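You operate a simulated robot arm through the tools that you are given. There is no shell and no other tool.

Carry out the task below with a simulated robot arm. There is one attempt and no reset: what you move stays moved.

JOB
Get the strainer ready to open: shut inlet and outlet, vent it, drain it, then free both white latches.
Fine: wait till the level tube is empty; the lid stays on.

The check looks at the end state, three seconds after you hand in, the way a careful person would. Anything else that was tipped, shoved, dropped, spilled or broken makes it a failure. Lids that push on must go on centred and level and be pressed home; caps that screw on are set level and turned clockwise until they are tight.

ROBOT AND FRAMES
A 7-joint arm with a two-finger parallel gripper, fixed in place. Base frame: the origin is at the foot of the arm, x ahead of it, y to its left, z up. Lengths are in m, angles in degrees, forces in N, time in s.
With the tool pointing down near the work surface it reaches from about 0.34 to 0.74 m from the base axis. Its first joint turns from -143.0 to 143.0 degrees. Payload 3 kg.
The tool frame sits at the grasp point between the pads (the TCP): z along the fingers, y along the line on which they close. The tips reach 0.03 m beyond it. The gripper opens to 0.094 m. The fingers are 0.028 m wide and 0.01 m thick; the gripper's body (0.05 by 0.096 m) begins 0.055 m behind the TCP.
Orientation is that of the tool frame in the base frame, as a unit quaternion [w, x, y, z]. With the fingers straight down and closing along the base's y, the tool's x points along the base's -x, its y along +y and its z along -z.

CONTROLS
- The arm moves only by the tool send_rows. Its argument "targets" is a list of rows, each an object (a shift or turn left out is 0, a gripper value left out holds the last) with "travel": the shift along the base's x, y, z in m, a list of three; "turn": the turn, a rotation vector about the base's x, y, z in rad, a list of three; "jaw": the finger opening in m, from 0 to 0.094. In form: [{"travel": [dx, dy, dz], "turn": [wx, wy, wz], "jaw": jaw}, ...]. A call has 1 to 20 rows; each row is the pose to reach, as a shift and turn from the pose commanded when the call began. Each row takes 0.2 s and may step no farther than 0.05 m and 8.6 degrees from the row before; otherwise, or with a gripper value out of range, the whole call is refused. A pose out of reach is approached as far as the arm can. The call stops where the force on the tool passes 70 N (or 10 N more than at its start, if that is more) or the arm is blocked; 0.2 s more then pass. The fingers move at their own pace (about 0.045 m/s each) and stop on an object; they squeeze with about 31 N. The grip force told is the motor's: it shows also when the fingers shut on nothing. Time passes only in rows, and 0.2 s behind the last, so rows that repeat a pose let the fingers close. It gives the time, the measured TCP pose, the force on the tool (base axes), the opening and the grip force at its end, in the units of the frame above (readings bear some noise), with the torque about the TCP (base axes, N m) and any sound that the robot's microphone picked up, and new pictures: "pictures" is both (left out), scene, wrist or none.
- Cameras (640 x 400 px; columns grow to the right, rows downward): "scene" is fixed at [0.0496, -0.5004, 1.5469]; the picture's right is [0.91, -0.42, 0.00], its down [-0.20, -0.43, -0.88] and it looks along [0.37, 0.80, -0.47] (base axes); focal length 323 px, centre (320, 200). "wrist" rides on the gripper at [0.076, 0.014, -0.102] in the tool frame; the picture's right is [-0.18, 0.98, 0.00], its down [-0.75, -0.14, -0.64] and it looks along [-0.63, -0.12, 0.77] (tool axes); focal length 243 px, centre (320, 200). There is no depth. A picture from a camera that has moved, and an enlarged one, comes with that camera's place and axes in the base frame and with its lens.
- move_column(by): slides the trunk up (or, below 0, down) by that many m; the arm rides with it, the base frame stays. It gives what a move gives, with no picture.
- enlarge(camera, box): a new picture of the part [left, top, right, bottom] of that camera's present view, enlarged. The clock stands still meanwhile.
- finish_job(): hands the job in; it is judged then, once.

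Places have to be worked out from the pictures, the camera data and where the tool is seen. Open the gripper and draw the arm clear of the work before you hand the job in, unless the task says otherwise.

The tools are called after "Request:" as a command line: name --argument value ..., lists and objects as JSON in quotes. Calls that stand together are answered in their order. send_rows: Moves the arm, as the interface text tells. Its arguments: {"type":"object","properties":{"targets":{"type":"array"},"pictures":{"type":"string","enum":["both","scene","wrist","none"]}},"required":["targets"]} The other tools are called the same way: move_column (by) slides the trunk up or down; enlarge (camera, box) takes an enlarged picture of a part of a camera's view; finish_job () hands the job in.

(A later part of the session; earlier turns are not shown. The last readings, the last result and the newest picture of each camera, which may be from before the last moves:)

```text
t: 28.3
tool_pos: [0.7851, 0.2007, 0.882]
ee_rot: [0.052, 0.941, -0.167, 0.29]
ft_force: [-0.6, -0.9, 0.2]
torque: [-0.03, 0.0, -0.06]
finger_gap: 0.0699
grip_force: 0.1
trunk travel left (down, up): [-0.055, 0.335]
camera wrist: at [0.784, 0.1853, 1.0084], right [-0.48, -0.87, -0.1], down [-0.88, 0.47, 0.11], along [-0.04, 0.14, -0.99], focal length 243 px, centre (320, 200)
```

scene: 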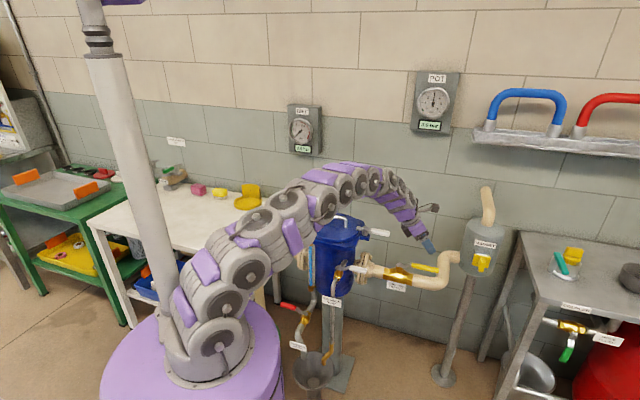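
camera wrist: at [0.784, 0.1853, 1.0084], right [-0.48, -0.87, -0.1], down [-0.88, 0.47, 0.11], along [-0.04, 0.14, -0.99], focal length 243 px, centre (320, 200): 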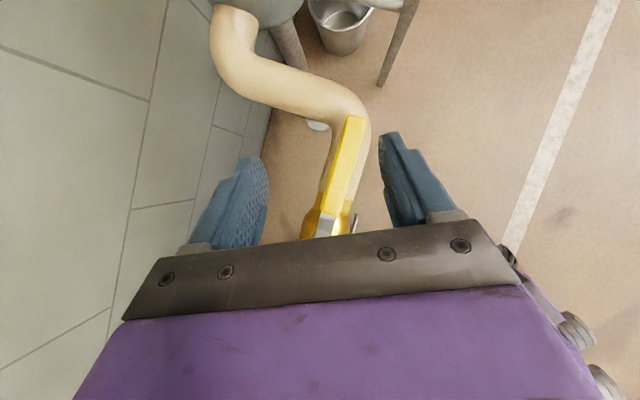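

It is reachable. The handle sits about 8 mm right of the finger centre, so I'll correct for that and descend to just above the handle.

Request:
send_rows --targets '[{"travel": [-0.004, -0.007, -0.03]}, {"travel": [-0.004, -0.007, -0.06]}, {"travel": [-0.004, -0.007, -0.075]}, {"travel": [-0.004, -0.007, -0.075]}]'

Request:
enlarge --camera "scene" --box '[330, 180, 470, 310]'

```text
t: 29.3
tool_pos: [0.7788, 0.1963, 0.8048]
ee_rot: [0.053, 0.941, -0.167, 0.291]
ft_force: [0.0, -0.5, -0.2]
torque: [-0.01, 0.03, 0.0]
finger_gap: 0.07
grip_force: 0.0
trunk travel left (down, up): [-0.055, 0.335]
camera wrist: at [0.7788, 0.1802, 0.9319], right [-0.48, -0.87, -0.1], down [-0.88, 0.47, 0.1], along [-0.04, 0.14, -0.99], focal length 243 px, centre (320, 200)
```

scene: 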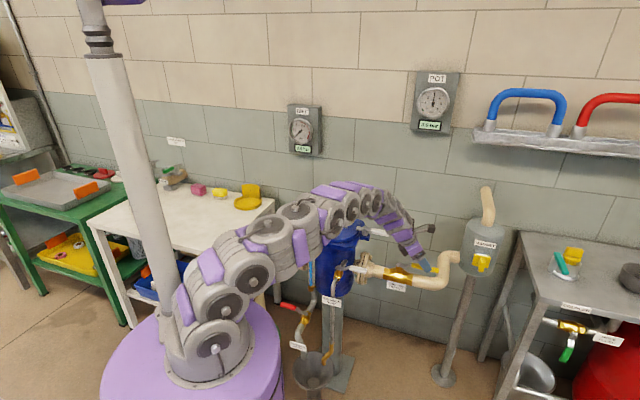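
wrist: 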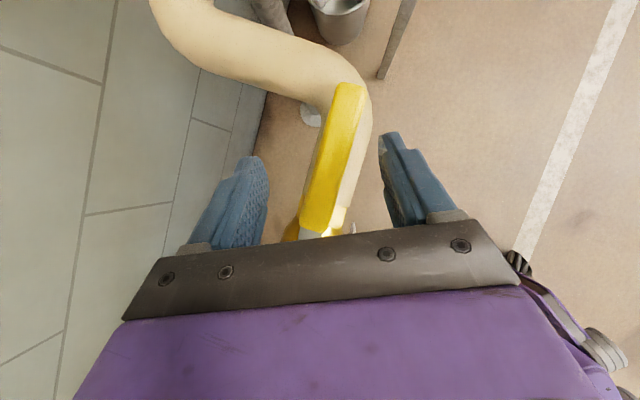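

```text
3.08 times, centred on (400, 245) of scene
camera zoom: at [0.0496, -0.5004, 1.5469], right [0.91, -0.42, 0.0], down [-0.2, -0.43, -0.88], along [0.37, 0.8, -0.47], focal length 994 px, centre (74, 62)
```

zoom: 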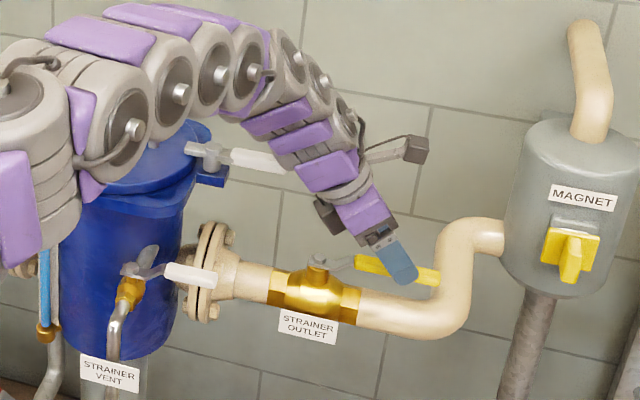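

The grip is centred between the fingers. I'll lower 0.042 so they straddle it.

Request:
send_rows --targets '[{"travel": [0, 0, -0.02]}, {"travel": [0.002, 0.002, -0.042]}, {"travel": [0.002, 0.002, -0.042], "jaw": 0.055}]'

Request:
enlarge --camera "scene" --box '[370, 230, 470, 310]'

```text
t: 30.1
tool_pos: [0.7821, 0.1963, 0.7619]
ee_rot: [0.052, 0.941, -0.167, 0.291]
ft_force: [0.0, 0.5, -0.7]
torque: [-0.02, 0.02, 0.01]
finger_gap: 0.055
grip_force: 0.2
trunk travel left (down, up): [-0.055, 0.335]
camera wrist: at [0.7816, 0.1824, 0.889], right [-0.48, -0.87, -0.1], down [-0.88, 0.47, 0.1], along [-0.04, 0.14, -0.99], focal length 243 px, centre (320, 200)
```

scene: 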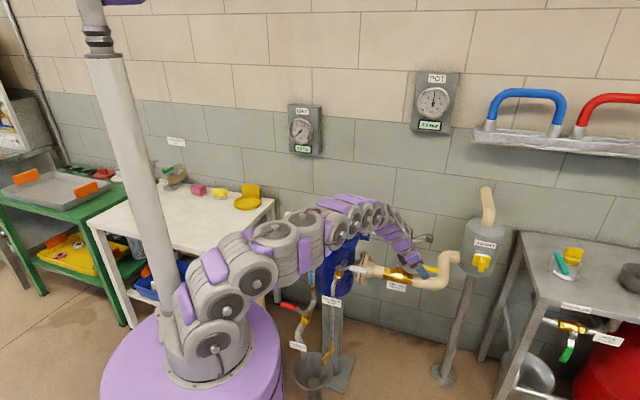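
wrist: 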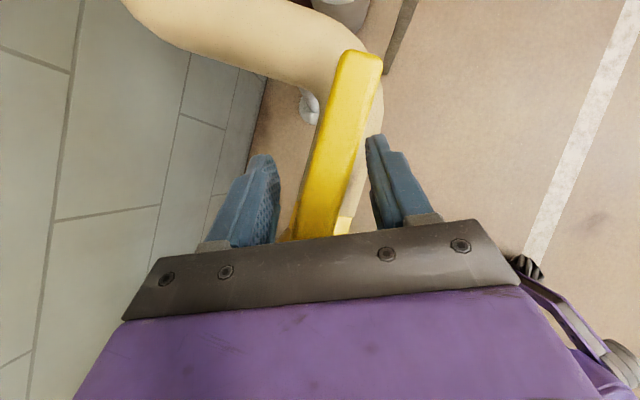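

```text
5.00 times, centred on (420, 270) of scene
camera zoom: at [0.0496, -0.5004, 1.5469], right [0.91, -0.42, 0.0], down [-0.2, -0.43, -0.88], along [0.37, 0.8, -0.47], focal length 1615 px, centre (-180, -150)
```

zoom: 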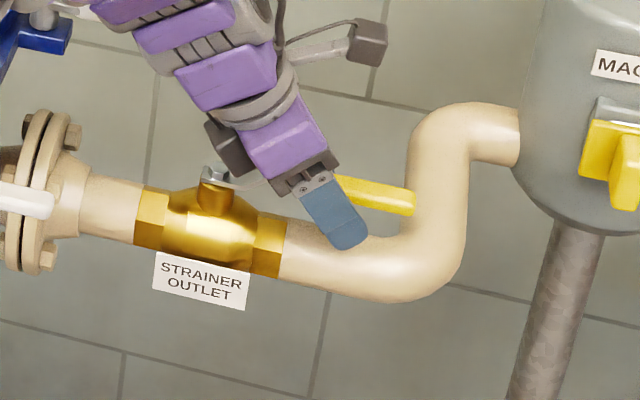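

The fingers straddle the outlet grip. I'll try swinging it toward the base (clockwise from above) about the stem, reducing the tilt as I go; first a short test.

Request:
send_rows --targets '[{"travel": [-0.0075, -0.0063, 0], "turn": [0.0204, 0.0463, -0.131], "jaw": 0.05}, {"travel": [-0.0157, -0.0116, 0], "turn": [0.0469, 0.0901, -0.2615], "jaw": 0.045}, {"travel": [-0.0246, -0.0158, 0], "turn": [0.0793, 0.1306, -0.3918], "jaw": 0.045}]'

Request:
enlarge --camera "scene" --box '[370, 230, 470, 310]'

```text
t: 30.9
tool_pos: [0.7578, 0.1814, 0.7635]
ee_rot: [0.08, 0.908, -0.354, 0.206]
ft_force: [2.2, 0.3, 1.1]
torque: [-0.03, -0.01, -0.1]
finger_gap: 0.0458
grip_force: 0.5
trunk travel left (down, up): [-0.055, 0.335]
camera wrist: at [0.7654, 0.1542, 0.8886], right [-0.79, -0.61, -0.08], down [-0.61, 0.75, 0.25], along [-0.09, 0.25, -0.96], focal length 243 px, centre (320, 200)
```

scene: 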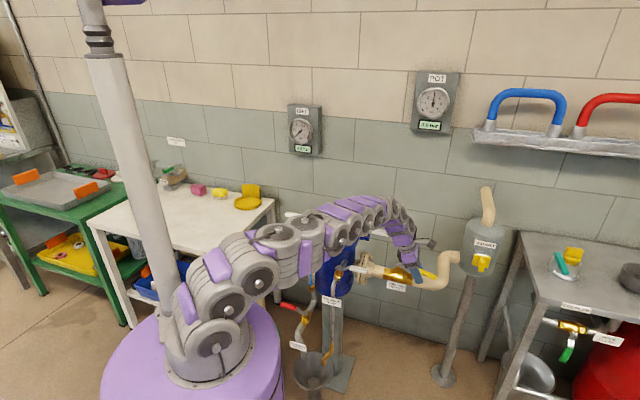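
wrist: 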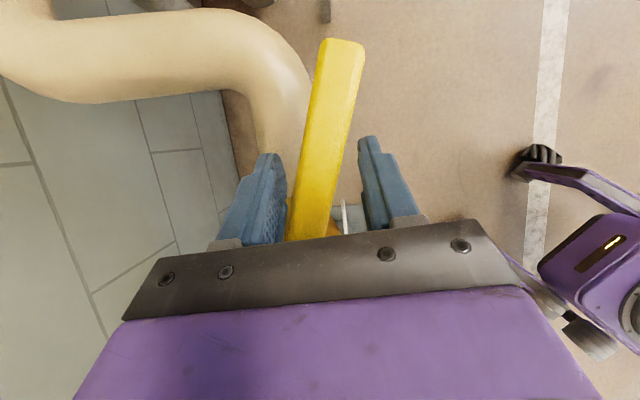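

```text
5.00 times, centred on (420, 270) of scene
camera zoom: at [0.0496, -0.5004, 1.5469], right [0.91, -0.42, 0.0], down [-0.2, -0.43, -0.88], along [0.37, 0.8, -0.47], focal length 1615 px, centre (-180, -150)
```

zoom: 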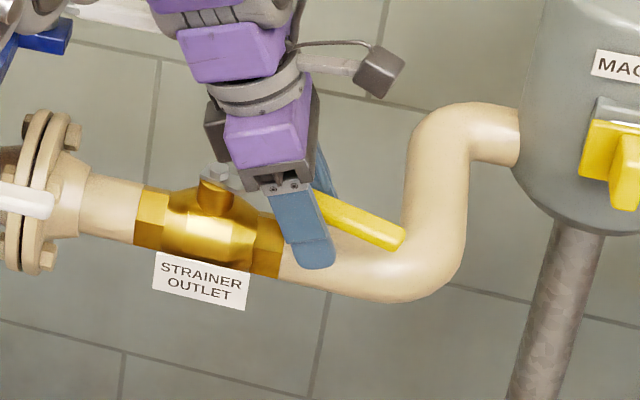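

The outlet handle swings toward the base freely. I'll continue the arc in the same way while bringing the tool upright.

Request:
send_rows --targets '[{"travel": [-0.0094, -0.003, 0], "turn": [0.0366, 0.035, -0.131]}, {"travel": [-0.019, -0.0047, 0], "turn": [0.0778, 0.0653, -0.2615]}, {"travel": [-0.0288, -0.0052, 0], "turn": [0.1232, 0.0904, -0.3918]}, {"travel": [-0.0386, -0.0044, 0], "turn": [0.1728, 0.1101, -0.5218]}, {"travel": [-0.0482, -0.0023, 0], "turn": [0.2258, 0.1239, -0.6508]}, {"travel": [-0.0574, 0.001, 0], "turn": [0.2825, 0.1317, -0.7793]}, {"travel": [-0.0661, 0.0055, 0], "turn": [0.3418, 0.1329, -0.9064]}, {"travel": [-0.0742, 0.0111, 0], "turn": [0.4043, 0.1275, -1.0323]}]'

Request:
enlarge --camera "scene" --box '[350, 210, 470, 310]'

```text
t: 32.7
tool_pos: [0.6828, 0.1934, 0.7611]
ee_rot: [-0.019, -0.624, 0.781, -0.012]
ft_force: [1.4, -1.5, 1.1]
torque: [0.05, -0.01, -0.04]
finger_gap: 0.0462
grip_force: 0.7
trunk travel left (down, up): [-0.055, 0.335]
camera wrist: at [0.6524, 0.126, 0.8666], right [-0.92, 0.4, 0.0], down [0.31, 0.73, 0.61], along [0.24, 0.56, -0.79], focal length 243 px, centre (320, 200)
```

scene: 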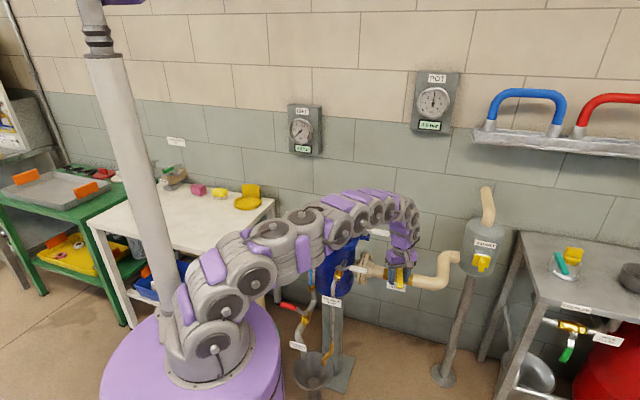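
wrist: 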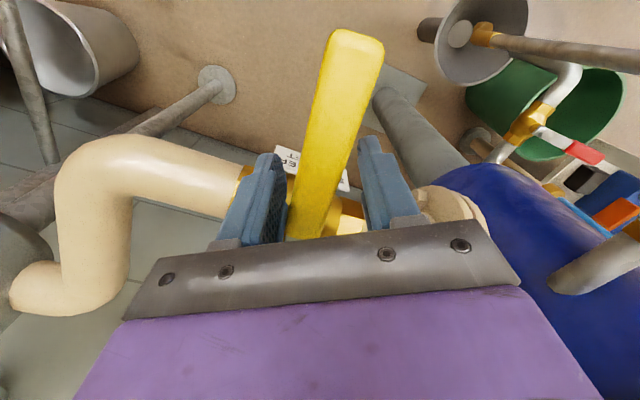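

```text
4.00 times, centred on (410, 260) of scene
camera zoom: at [0.0496, -0.5004, 1.5469], right [0.91, -0.42, 0.0], down [-0.2, -0.43, -0.88], along [0.37, 0.8, -0.47], focal length 1292 px, centre (-40, -40)
```

zoom: 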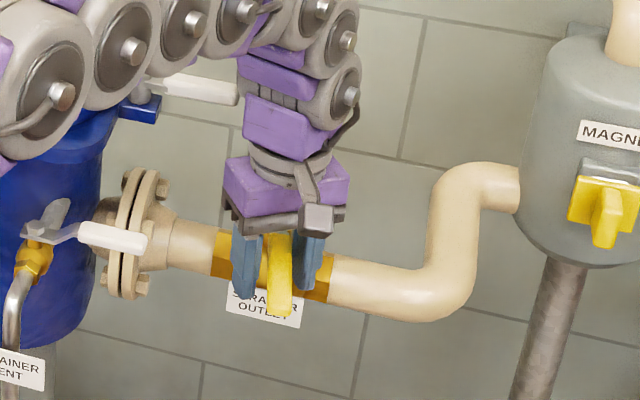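

The handle is nearly perpendicular now. I'll push the last few degrees in small steps until I feel the stop.

Request:
send_rows --targets '[{"travel": [-0.0073, 0.0066, 0], "turn": [0, 0, -0.1]}, {"travel": [-0.0108, 0.0105, 0], "turn": [0, 0, -0.15]}, {"travel": [-0.014, 0.0146, 0], "turn": [0, 0, -0.2]}]'

Request:
enlarge --camera "wrist" --box '[160, 0, 480, 240]'

```text
t: 33.5
tool_pos: [0.6728, 0.2034, 0.7629]
ee_rot: [-0.018, -0.542, 0.84, -0.011]
ft_force: [11.9, -13.2, 1.1]
torque: [0.12, 0.08, -0.43]
finger_gap: 0.0546
grip_force: 8.5
trunk travel left (down, up): [-0.055, 0.335]
camera wrist: at [0.6291, 0.1442, 0.8677], right [-0.82, 0.57, -0.01], down [0.45, 0.65, 0.61], along [0.35, 0.5, -0.79], focal length 243 px, centre (320, 200)
```

scene: 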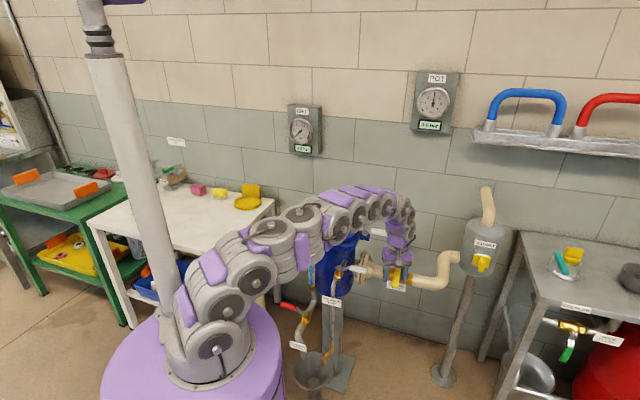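
wrist: 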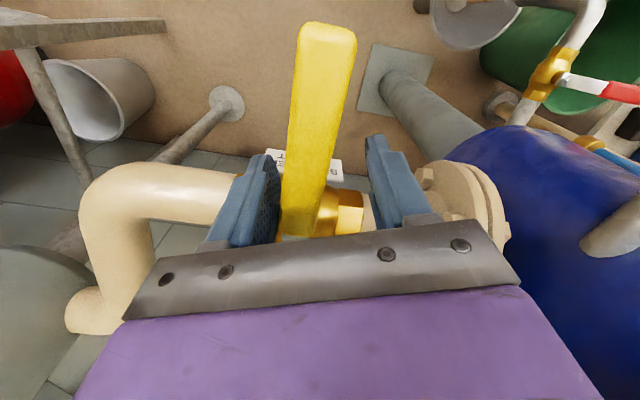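

```text
1.67 times, centred on (320, 120) of wrist
camera zoom: at [0.6291, 0.1442, 0.8677], right [-0.82, 0.57, -0.01], down [0.45, 0.65, 0.61], along [0.35, 0.5, -0.79], focal length 404 px, centre (320, 333)
```

zoom: 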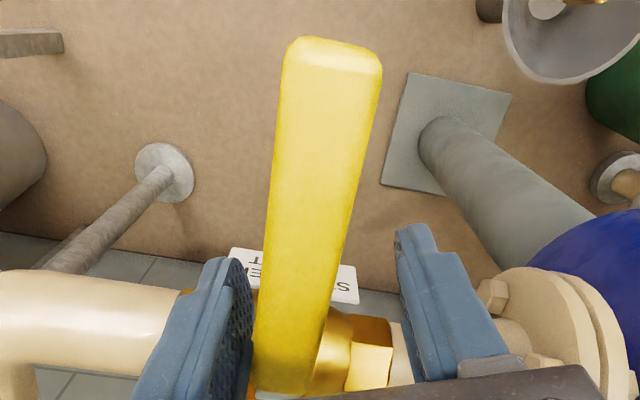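

It's at the stop (18 N, fingers pushed open) and the handle is square to the pipe, so the outlet is shut. I'll back off, lift clear, and move to view the vent valve.

Request:
send_rows --targets '[{"travel": [0.006, -0.006, 0], "jaw": 0.065}, {"travel": [0.008, -0.008, 0], "jaw": 0.07}, {"travel": [0.008, -0.01, 0.04], "jaw": 0.07}, {"travel": [0.0, -0.02, 0.085], "jaw": 0.07}, {"travel": [-0.02, -0.04, 0.12], "jaw": 0.07}, {"travel": [-0.05, -0.05, 0.15], "turn": [0, 0, 0.1], "jaw": 0.07}, {"travel": [-0.08, -0.06, 0.18], "turn": [0, 0, 0.24], "jaw": 0.07}, {"travel": [-0.11, -0.07, 0.2], "turn": [0, 0, 0.38], "jaw": 0.07}, {"travel": [-0.14, -0.075, 0.21], "turn": [0, 0, 0.52], "jaw": 0.07}, {"travel": [-0.14, -0.075, 0.21], "turn": [0, 0, 0.6], "jaw": 0.07}]'

Request:
enlarge --camera "wrist" --box '[240, 60, 440, 210]'

Request:
enlarge --camera "scene" --box '[400, 60, 470, 140]'

```text
t: 35.7
tool_pos: [0.5301, 0.1353, 0.9741]
ee_rot: [0.014, 0.769, -0.639, 0.016]
ft_force: [-0.4, -0.1, 0.1]
torque: [0.01, -0.02, 0.01]
finger_gap: 0.0699
grip_force: 0.0
trunk travel left (down, up): [-0.055, 0.335]
camera wrist: at [0.528, 0.0614, 1.0783], right [-1.0, 0.0, 0.0], down [0.0, 0.79, 0.61], along [0.01, 0.61, -0.79], focal length 243 px, centre (320, 200)
```

scene: 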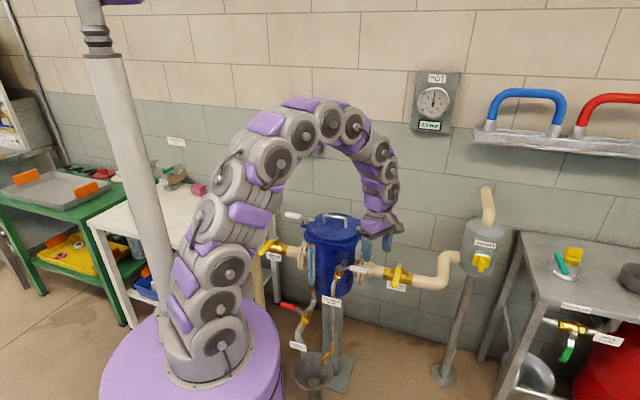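
wrist: 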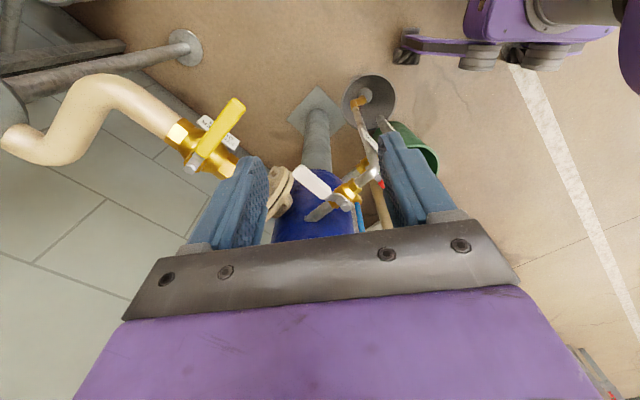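

```text
2.67 times, centred on (340, 135) of wrist
camera zoom: at [0.528, 0.0614, 1.0783], right [-1.0, 0.0, 0.0], down [0.0, 0.79, 0.61], along [0.01, 0.61, -0.79], focal length 647 px, centre (267, 373)
```

zoom: 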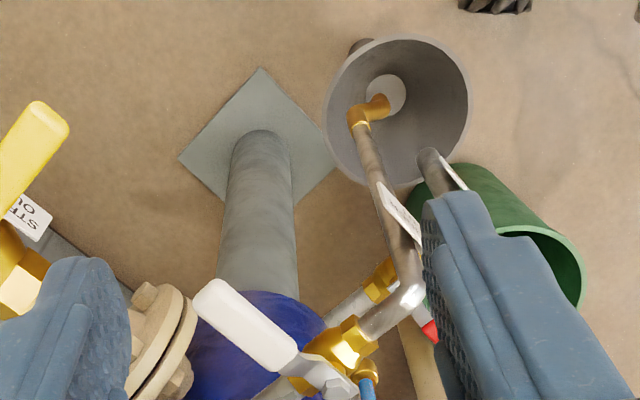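

```text
5.00 times, centred on (435, 100) of scene
camera zoom: at [0.0496, -0.5004, 1.5469], right [0.91, -0.42, 0.0], down [-0.2, -0.43, -0.88], along [0.37, 0.8, -0.47], focal length 1615 px, centre (-255, 700)
```

zoom: 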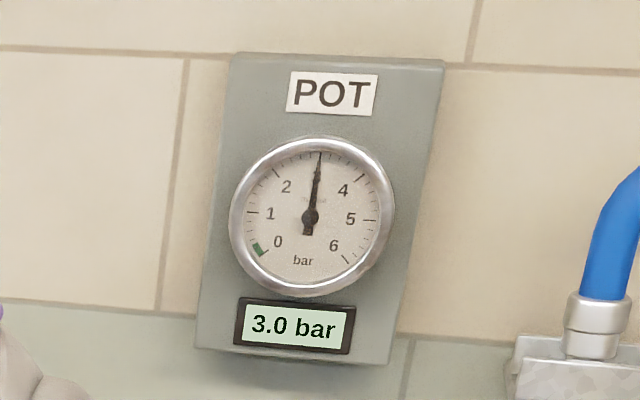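

POT still reads 3.0 bar, trapped pressure, as expected with both valves shut. The vent stem is near (0.49, 0.29) and its white grip centres near (0.54, 0.244, 0.80), so I'll go above the grip with the fingers across it.

Request:
send_rows --targets '[{"travel": [0.002, 0.021, 0], "turn": [0.008, 0.002, 0.126], "jaw": 0.06}, {"travel": [0.004, 0.042, -0.02], "turn": [0.016, 0.005, 0.252], "jaw": 0.06}, {"travel": [0.006, 0.063, -0.05], "turn": [0.024, 0.008, 0.378], "jaw": 0.06}, {"travel": [0.008, 0.084, -0.08], "turn": [0.032, 0.01, 0.504], "jaw": 0.06}, {"travel": [0.01, 0.105, -0.1], "turn": [0.04, 0.013, 0.63], "jaw": 0.06}, {"travel": [0.01, 0.105, -0.1], "turn": [0.04, 0.013, 0.63], "jaw": 0.06}]'

Request:
enlarge --camera "scene" --box '[310, 190, 410, 290]'

```text
t: 37.1
tool_pos: [0.5419, 0.2368, 0.8739]
ee_rot: [-0.001, 0.929, -0.371, 0.002]
ft_force: [-0.1, -0.4, 0.9]
torque: [0.0, -0.02, 0.02]
finger_gap: 0.06
grip_force: 0.0
trunk travel left (down, up): [-0.055, 0.335]
camera wrist: at [0.5853, 0.1741, 0.9765], right [-0.81, -0.59, 0.0], down [-0.45, 0.62, 0.64], along [-0.37, 0.52, -0.77], focal length 243 px, centre (320, 200)
```

scene: 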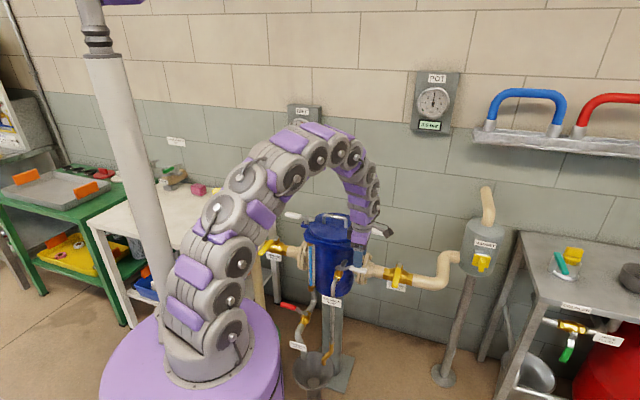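
wrist: 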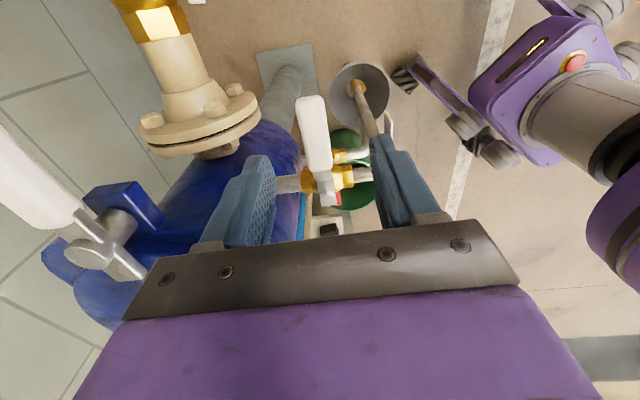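

```text
4.00 times, centred on (360, 240) of scene
camera zoom: at [0.0496, -0.5004, 1.5469], right [0.91, -0.42, 0.0], down [-0.2, -0.43, -0.88], along [0.37, 0.8, -0.47], focal length 1292 px, centre (160, 40)
```

zoom: 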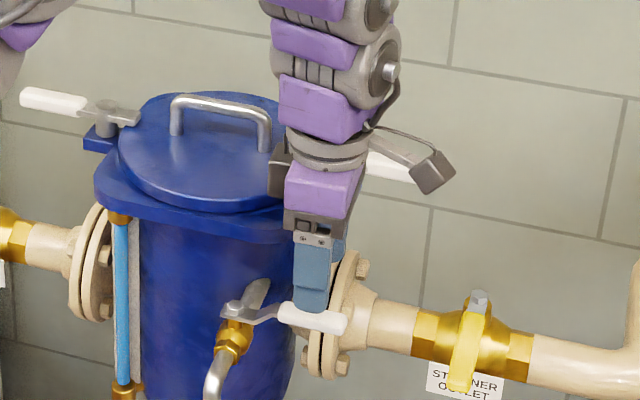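

It's well centred over the vent grip. I'll descend so the fingers straddle it and narrow the gap.

Request:
send_rows --targets '[{"travel": [0, 0, -0.035]}, {"travel": [0, 0, -0.066]}, {"travel": [0, 0, -0.066], "jaw": 0.045}, {"travel": [0, 0, -0.066], "jaw": 0.042}]'

Request:
enlarge --camera "scene" --box '[310, 190, 410, 290]'

```text
t: 38.1
tool_pos: [0.5395, 0.238, 0.8081]
ee_rot: [-0.001, 0.928, -0.371, 0.001]
ft_force: [-0.3, -0.6, 0.5]
torque: [0.02, 0.03, 0.0]
finger_gap: 0.0419
grip_force: 0.0
trunk travel left (down, up): [-0.055, 0.335]
camera wrist: at [0.5846, 0.1739, 0.9096], right [-0.81, -0.58, 0.0], down [-0.45, 0.62, 0.64], along [-0.37, 0.52, -0.77], focal length 243 px, centre (320, 200)
```

scene: 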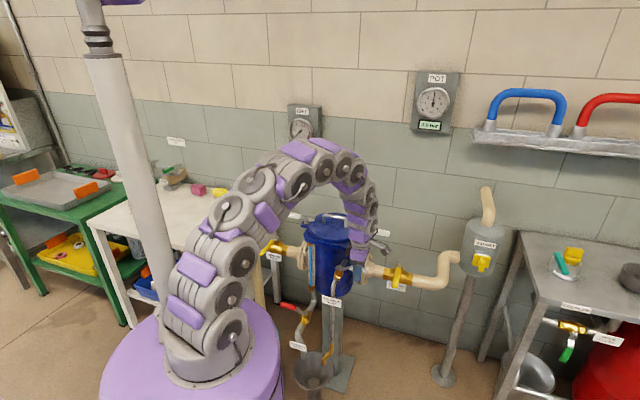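
wrist: 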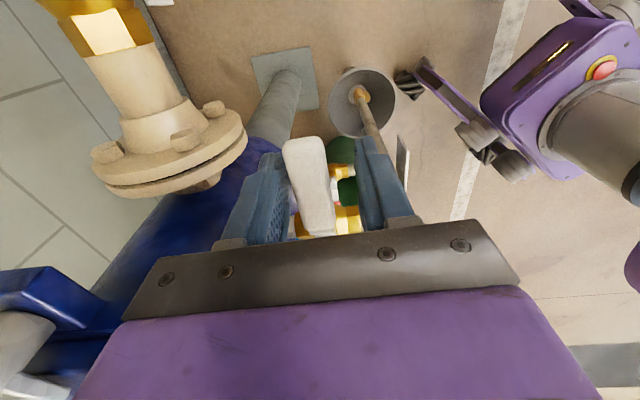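

```text
4.00 times, centred on (360, 240) of scene
camera zoom: at [0.0496, -0.5004, 1.5469], right [0.91, -0.42, 0.0], down [-0.2, -0.43, -0.88], along [0.37, 0.8, -0.47], focal length 1292 px, centre (160, 40)
```

zoom: 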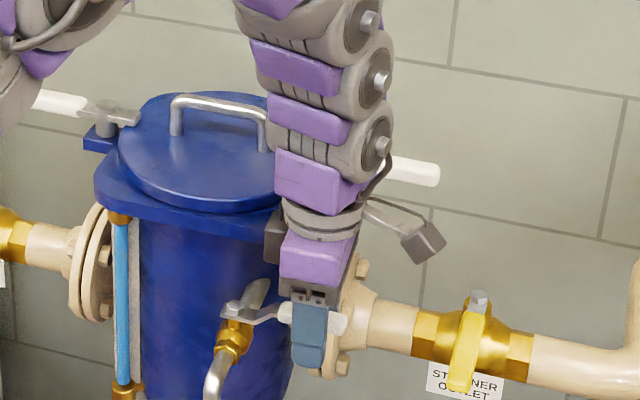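

The fingers straddle the vent grip. I'll turn it toward the base, parallel to its pipe: a few rows first, watching the force and the gauge.

Request:
send_rows --targets '[{"travel": [-0.0072, -0.0061, 0], "turn": [0, 0, -0.14]}, {"travel": [-0.0154, -0.011, 0], "turn": [0, 0, -0.28]}, {"travel": [-0.0242, -0.0148, 0], "turn": [0, 0, -0.42]}]'

```text
t: 38.9
tool_pos: [0.5144, 0.2223, 0.8084]
ee_rot: [-0.001, 0.83, -0.558, 0.001]
ft_force: [0.7, 1.4, 1.0]
torque: [0.03, -0.11, 0.03]
finger_gap: 0.0424
grip_force: 0.5
trunk travel left (down, up): [-0.055, 0.335]
camera wrist: at [0.5289, 0.1458, 0.9092], right [-0.98, -0.2, 0.0], down [-0.16, 0.75, 0.64], along [-0.13, 0.63, -0.77], focal length 243 px, centre (320, 200)
```

scene: 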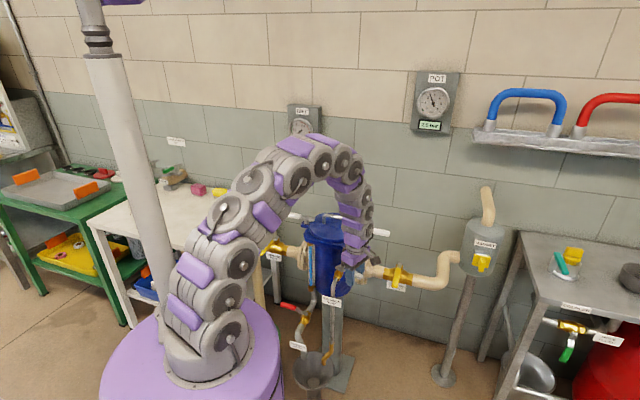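
wrist: 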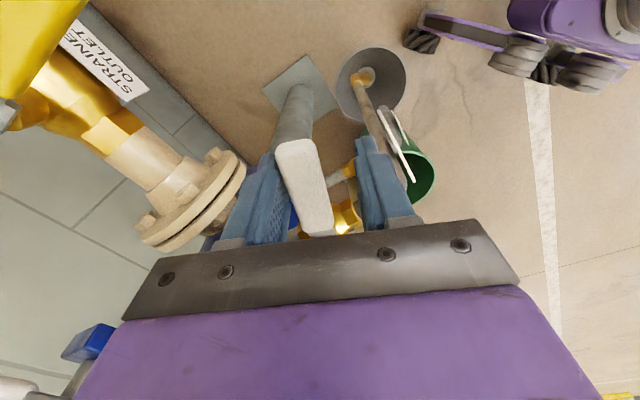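

The pressure is falling, so the vent is opening. I'll continue the arc to the end.

Request:
send_rows --targets '[{"travel": [-0.0092, -0.0024, 0], "turn": [0, 0, -0.14]}, {"travel": [-0.0187, -0.0036, 0], "turn": [0, 0, -0.28]}, {"travel": [-0.0283, -0.0034, 0], "turn": [0, 0, -0.42]}, {"travel": [-0.0377, -0.0019, 0], "turn": [0, 0, -0.56]}, {"travel": [-0.0468, 0.0008, 0], "turn": [0, 0, -0.7]}, {"travel": [-0.0555, 0.0049, 0], "turn": [0, 0, -0.84]}, {"travel": [-0.0635, 0.0101, 0], "turn": [0, 0, -0.98]}, {"travel": [-0.0707, 0.0164, 0], "turn": [0, 0, -1.1]}, {"travel": [-0.0755, 0.0217, 0], "turn": [0, 0, -1.16]}]'

Request:
enlarge --camera "scene" --box '[400, 60, 470, 140]'

Request:
enlarge --camera "scene" --box '[270, 200, 370, 300]'

Request:
enlarge --camera "wrist" --box '[200, 40, 440, 240]'

```text
t: 40.9
tool_pos: [0.4403, 0.2434, 0.8069]
ee_rot: [-0.001, -0.388, 0.921, -0.002]
ft_force: [1.5, -0.5, -1.3]
torque: [-0.01, -0.01, -0.01]
finger_gap: 0.0427
grip_force: 0.1
trunk travel left (down, up): [-0.055, 0.335]
camera wrist: at [0.3756, 0.1993, 0.9087], right [-0.58, 0.82, -0.01], down [0.63, 0.44, 0.64], along [0.53, 0.36, -0.77], focal length 243 px, centre (320, 200)
```

scene: 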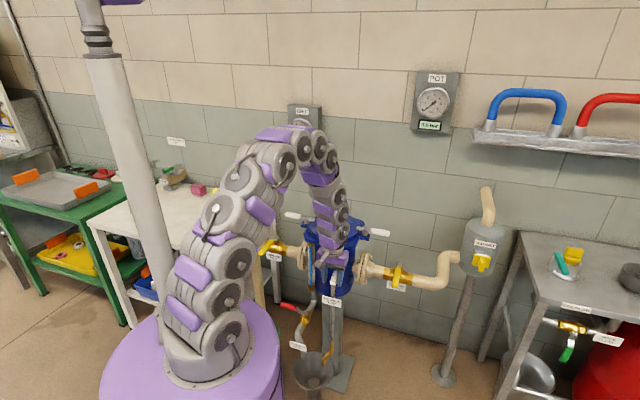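
wrist: 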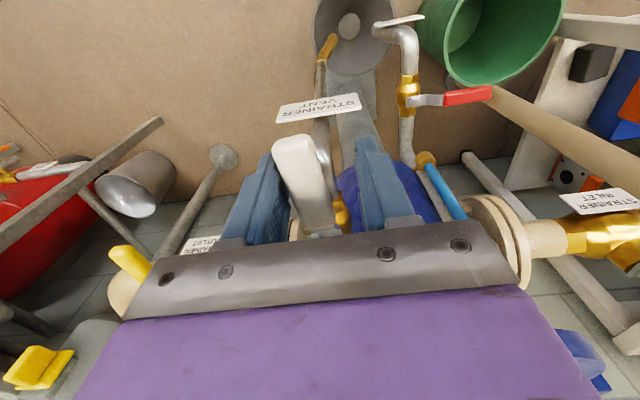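

```text
5.00 times, centred on (435, 100) of scene
camera zoom: at [0.0496, -0.5004, 1.5469], right [0.91, -0.42, 0.0], down [-0.2, -0.43, -0.88], along [0.37, 0.8, -0.47], focal length 1615 px, centre (-255, 700)
```

zoom: 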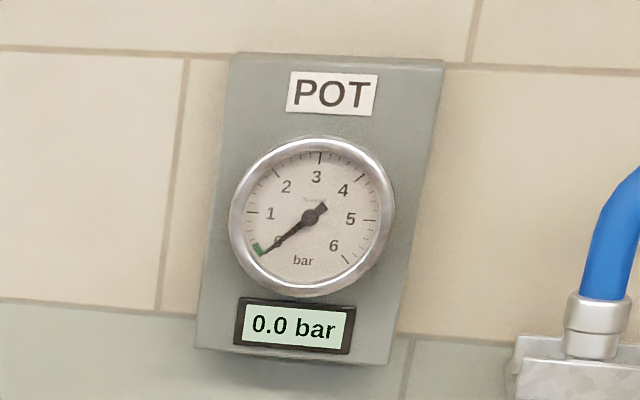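

```text
4.00 times, centred on (320, 250) of scene
camera zoom: at [0.0496, -0.5004, 1.5469], right [0.91, -0.42, 0.0], down [-0.2, -0.43, -0.88], along [0.37, 0.8, -0.47], focal length 1292 px, centre (320, 0)
```

zoom: 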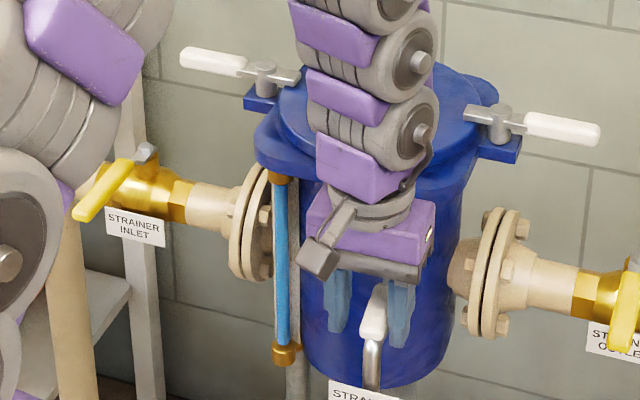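

```text
2.00 times, centred on (320, 140) of wrist
camera zoom: at [0.3756, 0.1993, 0.9087], right [-0.58, 0.82, -0.01], down [0.63, 0.44, 0.64], along [0.53, 0.36, -0.77], focal length 485 px, centre (320, 320)
```

zoom: 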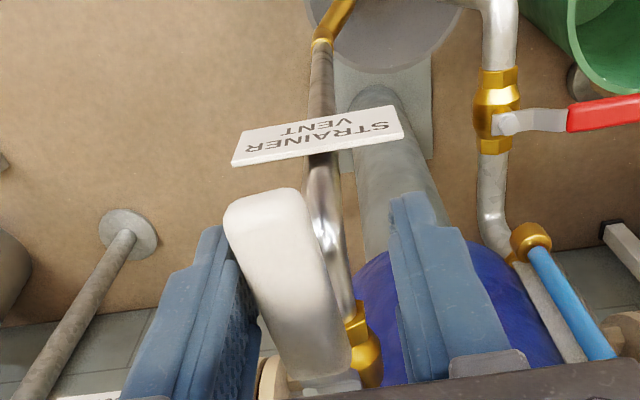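

POT reads 0.0 bar. The handle isn't yet against its stop, so I'll push a little further.

Request:
send_rows --targets '[{"travel": [-0.0047, 0.0073, 0], "turn": [0, 0, -0.08]}, {"travel": [-0.0075, 0.0118, 0], "turn": [0, 0, -0.15]}]' --pictures "wrist"

```text
t: 41.5
tool_pos: [0.435, 0.2533, 0.8065]
ee_rot: [0.0, -0.319, 0.948, -0.002]
ft_force: [12.7, -11.9, -6.0]
torque: [0.16, 0.05, 0.3]
finger_gap: 0.0515
grip_force: 8.7
trunk travel left (down, up): [-0.055, 0.335]
camera wrist: at [0.3647, 0.2192, 0.9086], right [-0.45, 0.89, 0.0], down [0.69, 0.35, 0.64], along [0.57, 0.28, -0.77], focal length 243 px, centre (320, 200)
```

wrist: 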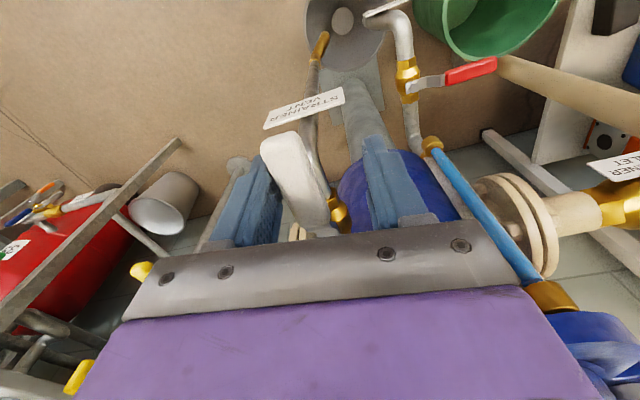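

The vent is at its stop, fully open. I'll release it, lift, and move over to the drain valve (stem about (0.398, 0.403), red grip at z about 0.50), turning the tool for its handle.

Request:
send_rows --targets '[{"travel": [0.006, -0.008, 0], "jaw": 0.065}, {"travel": [0.007, -0.009, 0], "jaw": 0.07}, {"travel": [0.005, -0.009, 0.04], "jaw": 0.07}, {"travel": [0.0, -0.009, 0.085], "jaw": 0.07}, {"travel": [-0.01, 0.01, 0.13], "turn": [0, 0, 0.1], "jaw": 0.07}, {"travel": [-0.02, 0.045, 0.15], "turn": [0, 0, 0.24], "jaw": 0.07}, {"travel": [-0.035, 0.08, 0.15], "turn": [0, 0, 0.38], "jaw": 0.07}, {"travel": [-0.05, 0.11, 0.15], "turn": [0, 0, 0.52], "jaw": 0.07}, {"travel": [-0.065, 0.14, 0.15], "turn": [0, 0, 0.66], "jaw": 0.07}, {"travel": [-0.085, 0.165, 0.15], "turn": [0, 0, 0.8], "jaw": 0.07}, {"travel": [-0.105, 0.19, 0.15], "turn": [0, 0, 0.94], "jaw": 0.07}, {"travel": [-0.109, 0.198, 0.13], "turn": [0, 0, 1.08], "jaw": 0.07}, {"travel": [-0.109, 0.198, 0.11], "turn": [0, 0, 1.22], "jaw": 0.07}, {"travel": [-0.109, 0.198, 0.09], "turn": [0, 0, 1.36], "jaw": 0.07}, {"travel": [-0.109, 0.198, 0.07], "turn": [0, 0, 1.45], "jaw": 0.07}]'

Request:
enlarge --camera "wrist" --box '[200, 20, 440, 240]'

```text
t: 44.7
tool_pos: [0.323, 0.4536, 0.8762]
ee_rot: [-0.001, 0.868, -0.496, 0.001]
ft_force: [0.3, 0.5, 0.3]
torque: [0.0, 0.01, 0.0]
finger_gap: 0.0701
grip_force: 0.1
trunk travel left (down, up): [-0.055, 0.335]
camera wrist: at [0.3486, 0.3813, 0.978], right [-0.94, -0.34, 0.0], down [-0.26, 0.72, 0.64], along [-0.22, 0.6, -0.77], focal length 243 px, centre (320, 200)
```

scene: 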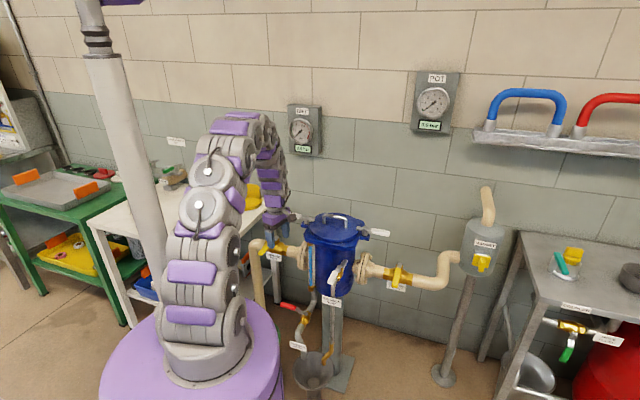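
wrist: 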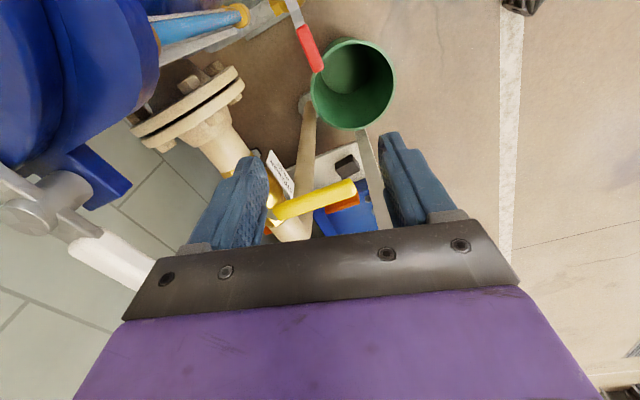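

```text
1.82 times, centred on (320, 130) of wrist
camera zoom: at [0.3486, 0.3813, 0.978], right [-0.94, -0.34, 0.0], down [-0.26, 0.72, 0.64], along [-0.22, 0.6, -0.77], focal length 441 px, centre (320, 327)
```

zoom: 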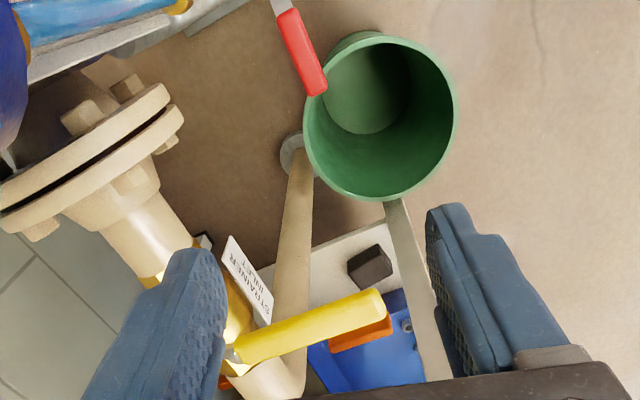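

The inlet handle now hangs toward the base at (0.26, 0.51, 0.755), so I must go down beside it. The red grip runs (0.364, 0.425) to (0.321, 0.477); I'll lower the trunk fully and descend at about (0.331, 0.440), staying clear of the flange and the inlet handle.

Request:
move_column --by -0.055

Request:
send_rows --targets '[{"travel": [0.004, -0.007, -0.04]}, {"travel": [0.008, -0.0135, -0.08]}, {"travel": [0.008, -0.0135, -0.12]}, {"travel": [0.008, -0.0135, -0.16]}, {"travel": [0.008, -0.0135, -0.2]}, {"travel": [0.008, -0.0135, -0.2]}]'

Request:
enlarge --camera "scene" --box '[230, 220, 350, 350]'

```text
t: 45.7
tool_pos: [0.3245, 0.4539, 0.8227]
ee_rot: [0.0, 0.868, -0.497, 0.002]
ft_force: [0.9, -0.6, 0.1]
torque: [-0.02, 0.02, -0.01]
finger_gap: 0.0701
grip_force: 0.0
trunk travel left (down, up): [0.0, 0.39]
```

```text
t: 47.1
tool_pos: [0.3337, 0.4391, 0.6233]
ee_rot: [0.0, 0.867, -0.498, 0.002]
ft_force: [0.5, 0.1, -0.1]
torque: [0.03, 0.01, -0.01]
finger_gap: 0.0702
grip_force: 0.1
trunk travel left (down, up): [0.0, 0.39]
camera wrist: at [0.3588, 0.366, 0.7245], right [-0.94, -0.34, 0.0], down [-0.26, 0.72, 0.64], along [-0.21, 0.6, -0.77], focal length 243 px, centre (320, 200)
```

scene: 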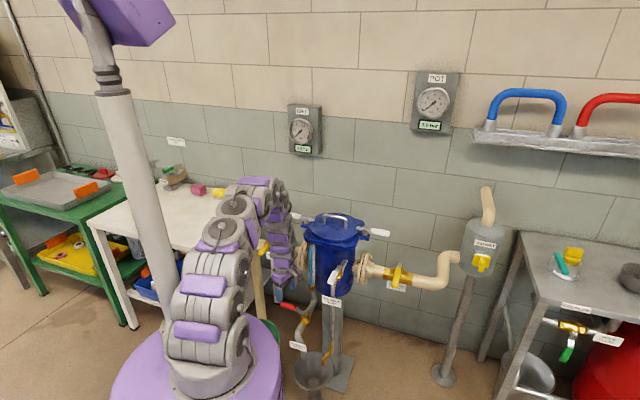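
wrist: 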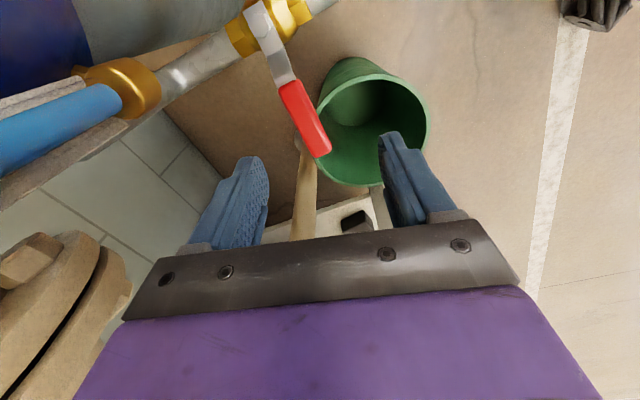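

```text
3.08 times, centred on (290, 285) of scene
camera zoom: at [0.0496, -0.5004, 1.5469], right [0.91, -0.42, 0.0], down [-0.2, -0.43, -0.88], along [0.37, 0.8, -0.47], focal length 994 px, centre (412, -62)
```

zoom: 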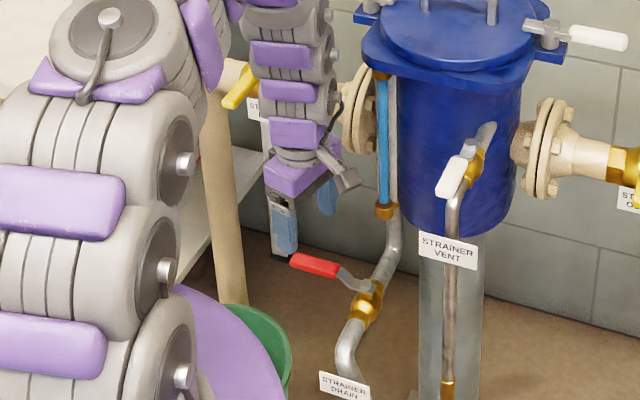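

The clearances look fine, with the red grip between the fingers toward the left one. I'll descend to straddle the drain handle.

Request:
send_rows --targets '[{"travel": [0, 0, -0.04]}, {"travel": [0, 0, -0.08]}, {"travel": [0, 0, -0.115]}, {"travel": [0, 0, -0.115]}]'

Request:
enlarge --camera "scene" --box '[230, 220, 350, 350]'

```text
t: 48.1
tool_pos: [0.3367, 0.4382, 0.5052]
ee_rot: [-0.002, 0.868, -0.497, 0.002]
ft_force: [-0.1, -0.8, 0.4]
torque: [0.06, 0.0, 0.01]
finger_gap: 0.0701
grip_force: 0.0
trunk travel left (down, up): [0.0, 0.39]
camera wrist: at [0.3612, 0.3652, 0.6076], right [-0.94, -0.34, 0.0], down [-0.26, 0.72, 0.64], along [-0.21, 0.6, -0.77], focal length 243 px, centre (320, 200)
```

scene: 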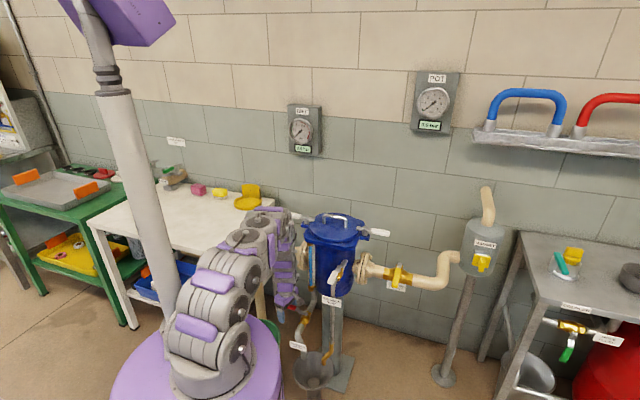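
wrist: 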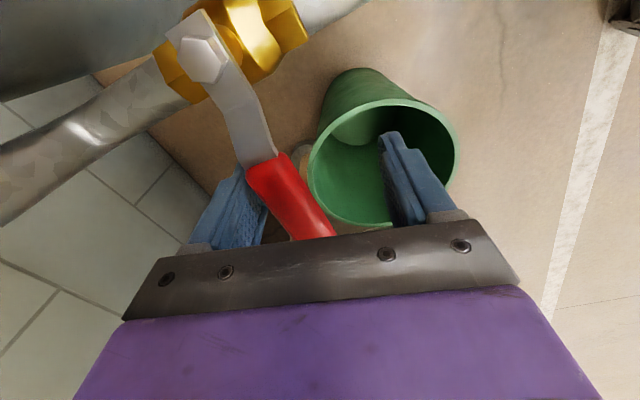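

```text
3.08 times, centred on (290, 285) of scene
camera zoom: at [0.0496, -0.5004, 1.5469], right [0.91, -0.42, 0.0], down [-0.2, -0.43, -0.88], along [0.37, 0.8, -0.47], focal length 994 px, centre (412, -62)
```

zoom: 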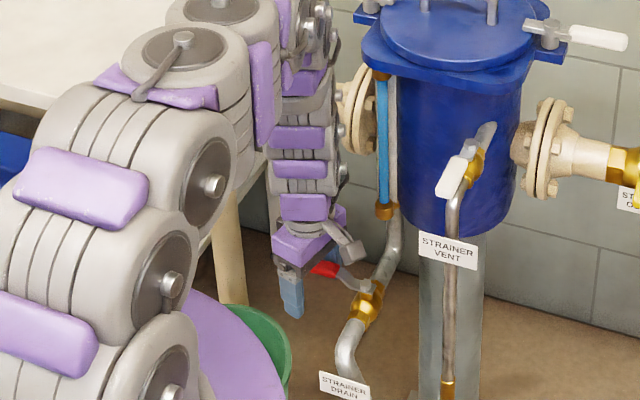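

The fingers are around the red grip. I'll swing it toward the base about the stem at (0.394, 0.399), starting with a short test.

Request:
send_rows --targets '[{"travel": [-0.0048, -0.0083, 0], "turn": [0, 0, 0.095], "jaw": 0.06}, {"travel": [-0.0085, -0.0172, 0], "turn": [0, 0, 0.19], "jaw": 0.055}, {"travel": [-0.0109, -0.0265, 0], "turn": [0, 0, 0.285], "jaw": 0.055}, {"travel": [-0.0119, -0.0361, 0], "turn": [0, 0, 0.38], "jaw": 0.055}]'

```text
t: 49.1
tool_pos: [0.3187, 0.4036, 0.506]
ee_rot: [-0.001, 0.946, -0.324, 0.001]
ft_force: [0.1, 1.8, 0.5]
torque: [-0.05, 0.02, 0.04]
finger_gap: 0.0557
grip_force: 0.4
trunk travel left (down, up): [0.0, 0.39]
camera wrist: at [0.3691, 0.3451, 0.6084], right [-0.75, -0.66, 0.0], down [-0.51, 0.57, 0.64], along [-0.42, 0.48, -0.77], focal length 243 px, centre (320, 200)
```

scene: 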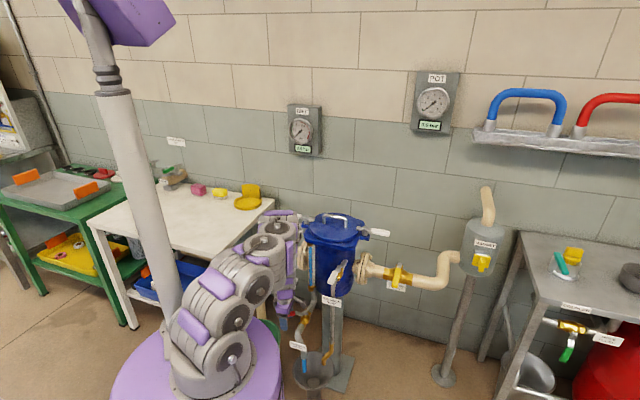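
wrist: 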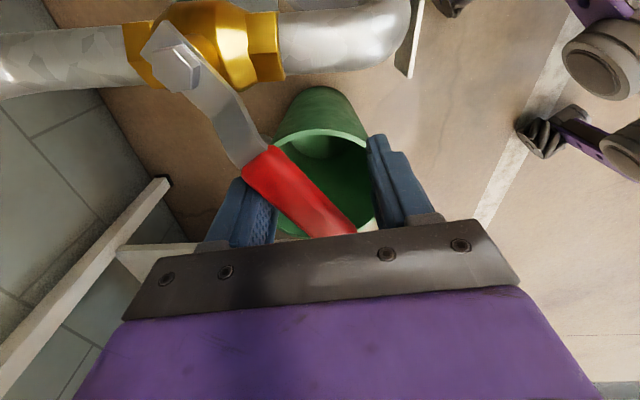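

The drain is opening: blue liquid is showing at the funnel. I'll continue the swing to the stop.

Request:
send_rows --targets '[{"travel": [0.0018, -0.0107, 0], "turn": [0, 0, 0.13]}, {"travel": [0.0033, -0.0205, 0], "turn": [0, 0, 0.26]}, {"travel": [0.0062, -0.0299, 0], "turn": [0, 0, 0.39]}, {"travel": [0.0104, -0.0389, 0], "turn": [0, 0, 0.52]}, {"travel": [0.0158, -0.0472, 0], "turn": [0, 0, 0.65]}, {"travel": [0.0223, -0.0547, 0], "turn": [0, 0, 0.78]}]'

Request:
enlarge --camera "scene" --box '[250, 240, 370, 400]'

```text
t: 50.1
tool_pos: [0.3196, 0.3727, 0.5069]
ee_rot: [-0.007, 0.996, -0.089, -0.003]
ft_force: [-28.2, 14.8, 18.9]
torque: [-0.26, 0.77, -0.72]
finger_gap: 0.0496
grip_force: 0.0
trunk travel left (down, up): [0.0, 0.39]
stopped in row 4: the force on the tool passed its limit at 84 N (the readings are from after the stop); the commanded pose is now the measured one
camera wrist: at [0.3905, 0.3435, 0.6079], right [-0.36, -0.93, -0.01], down [-0.71, 0.26, 0.65], along [-0.6, 0.24, -0.76], focal length 243 px, centre (320, 200)
```

scene: 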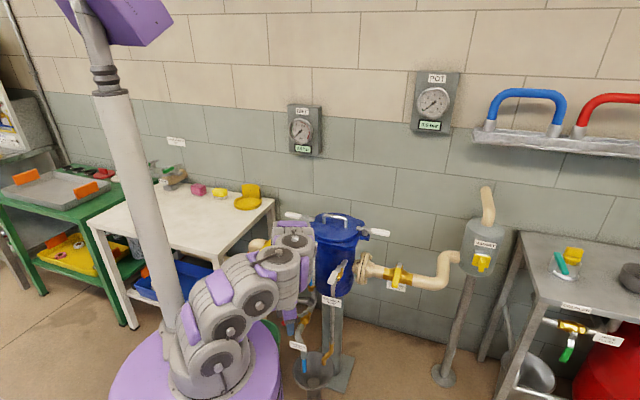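
wrist: 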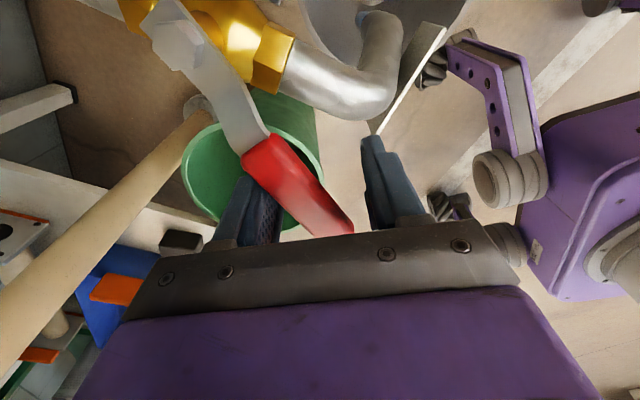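

```text
2.50 times, centred on (310, 320) of scene
camera zoom: at [0.0496, -0.5004, 1.5469], right [0.91, -0.42, 0.0], down [-0.2, -0.43, -0.88], along [0.37, 0.8, -0.47], focal length 808 px, centre (345, -100)
```

zoom: 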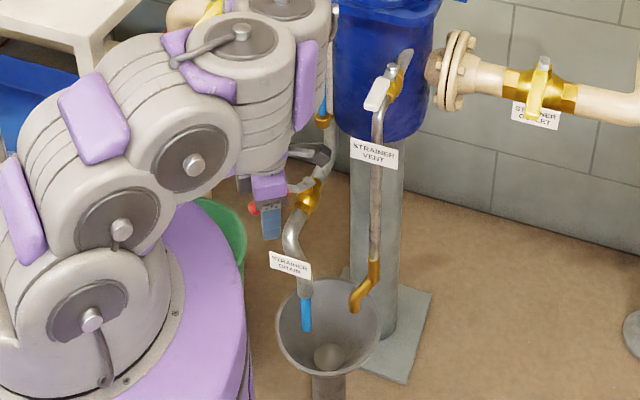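

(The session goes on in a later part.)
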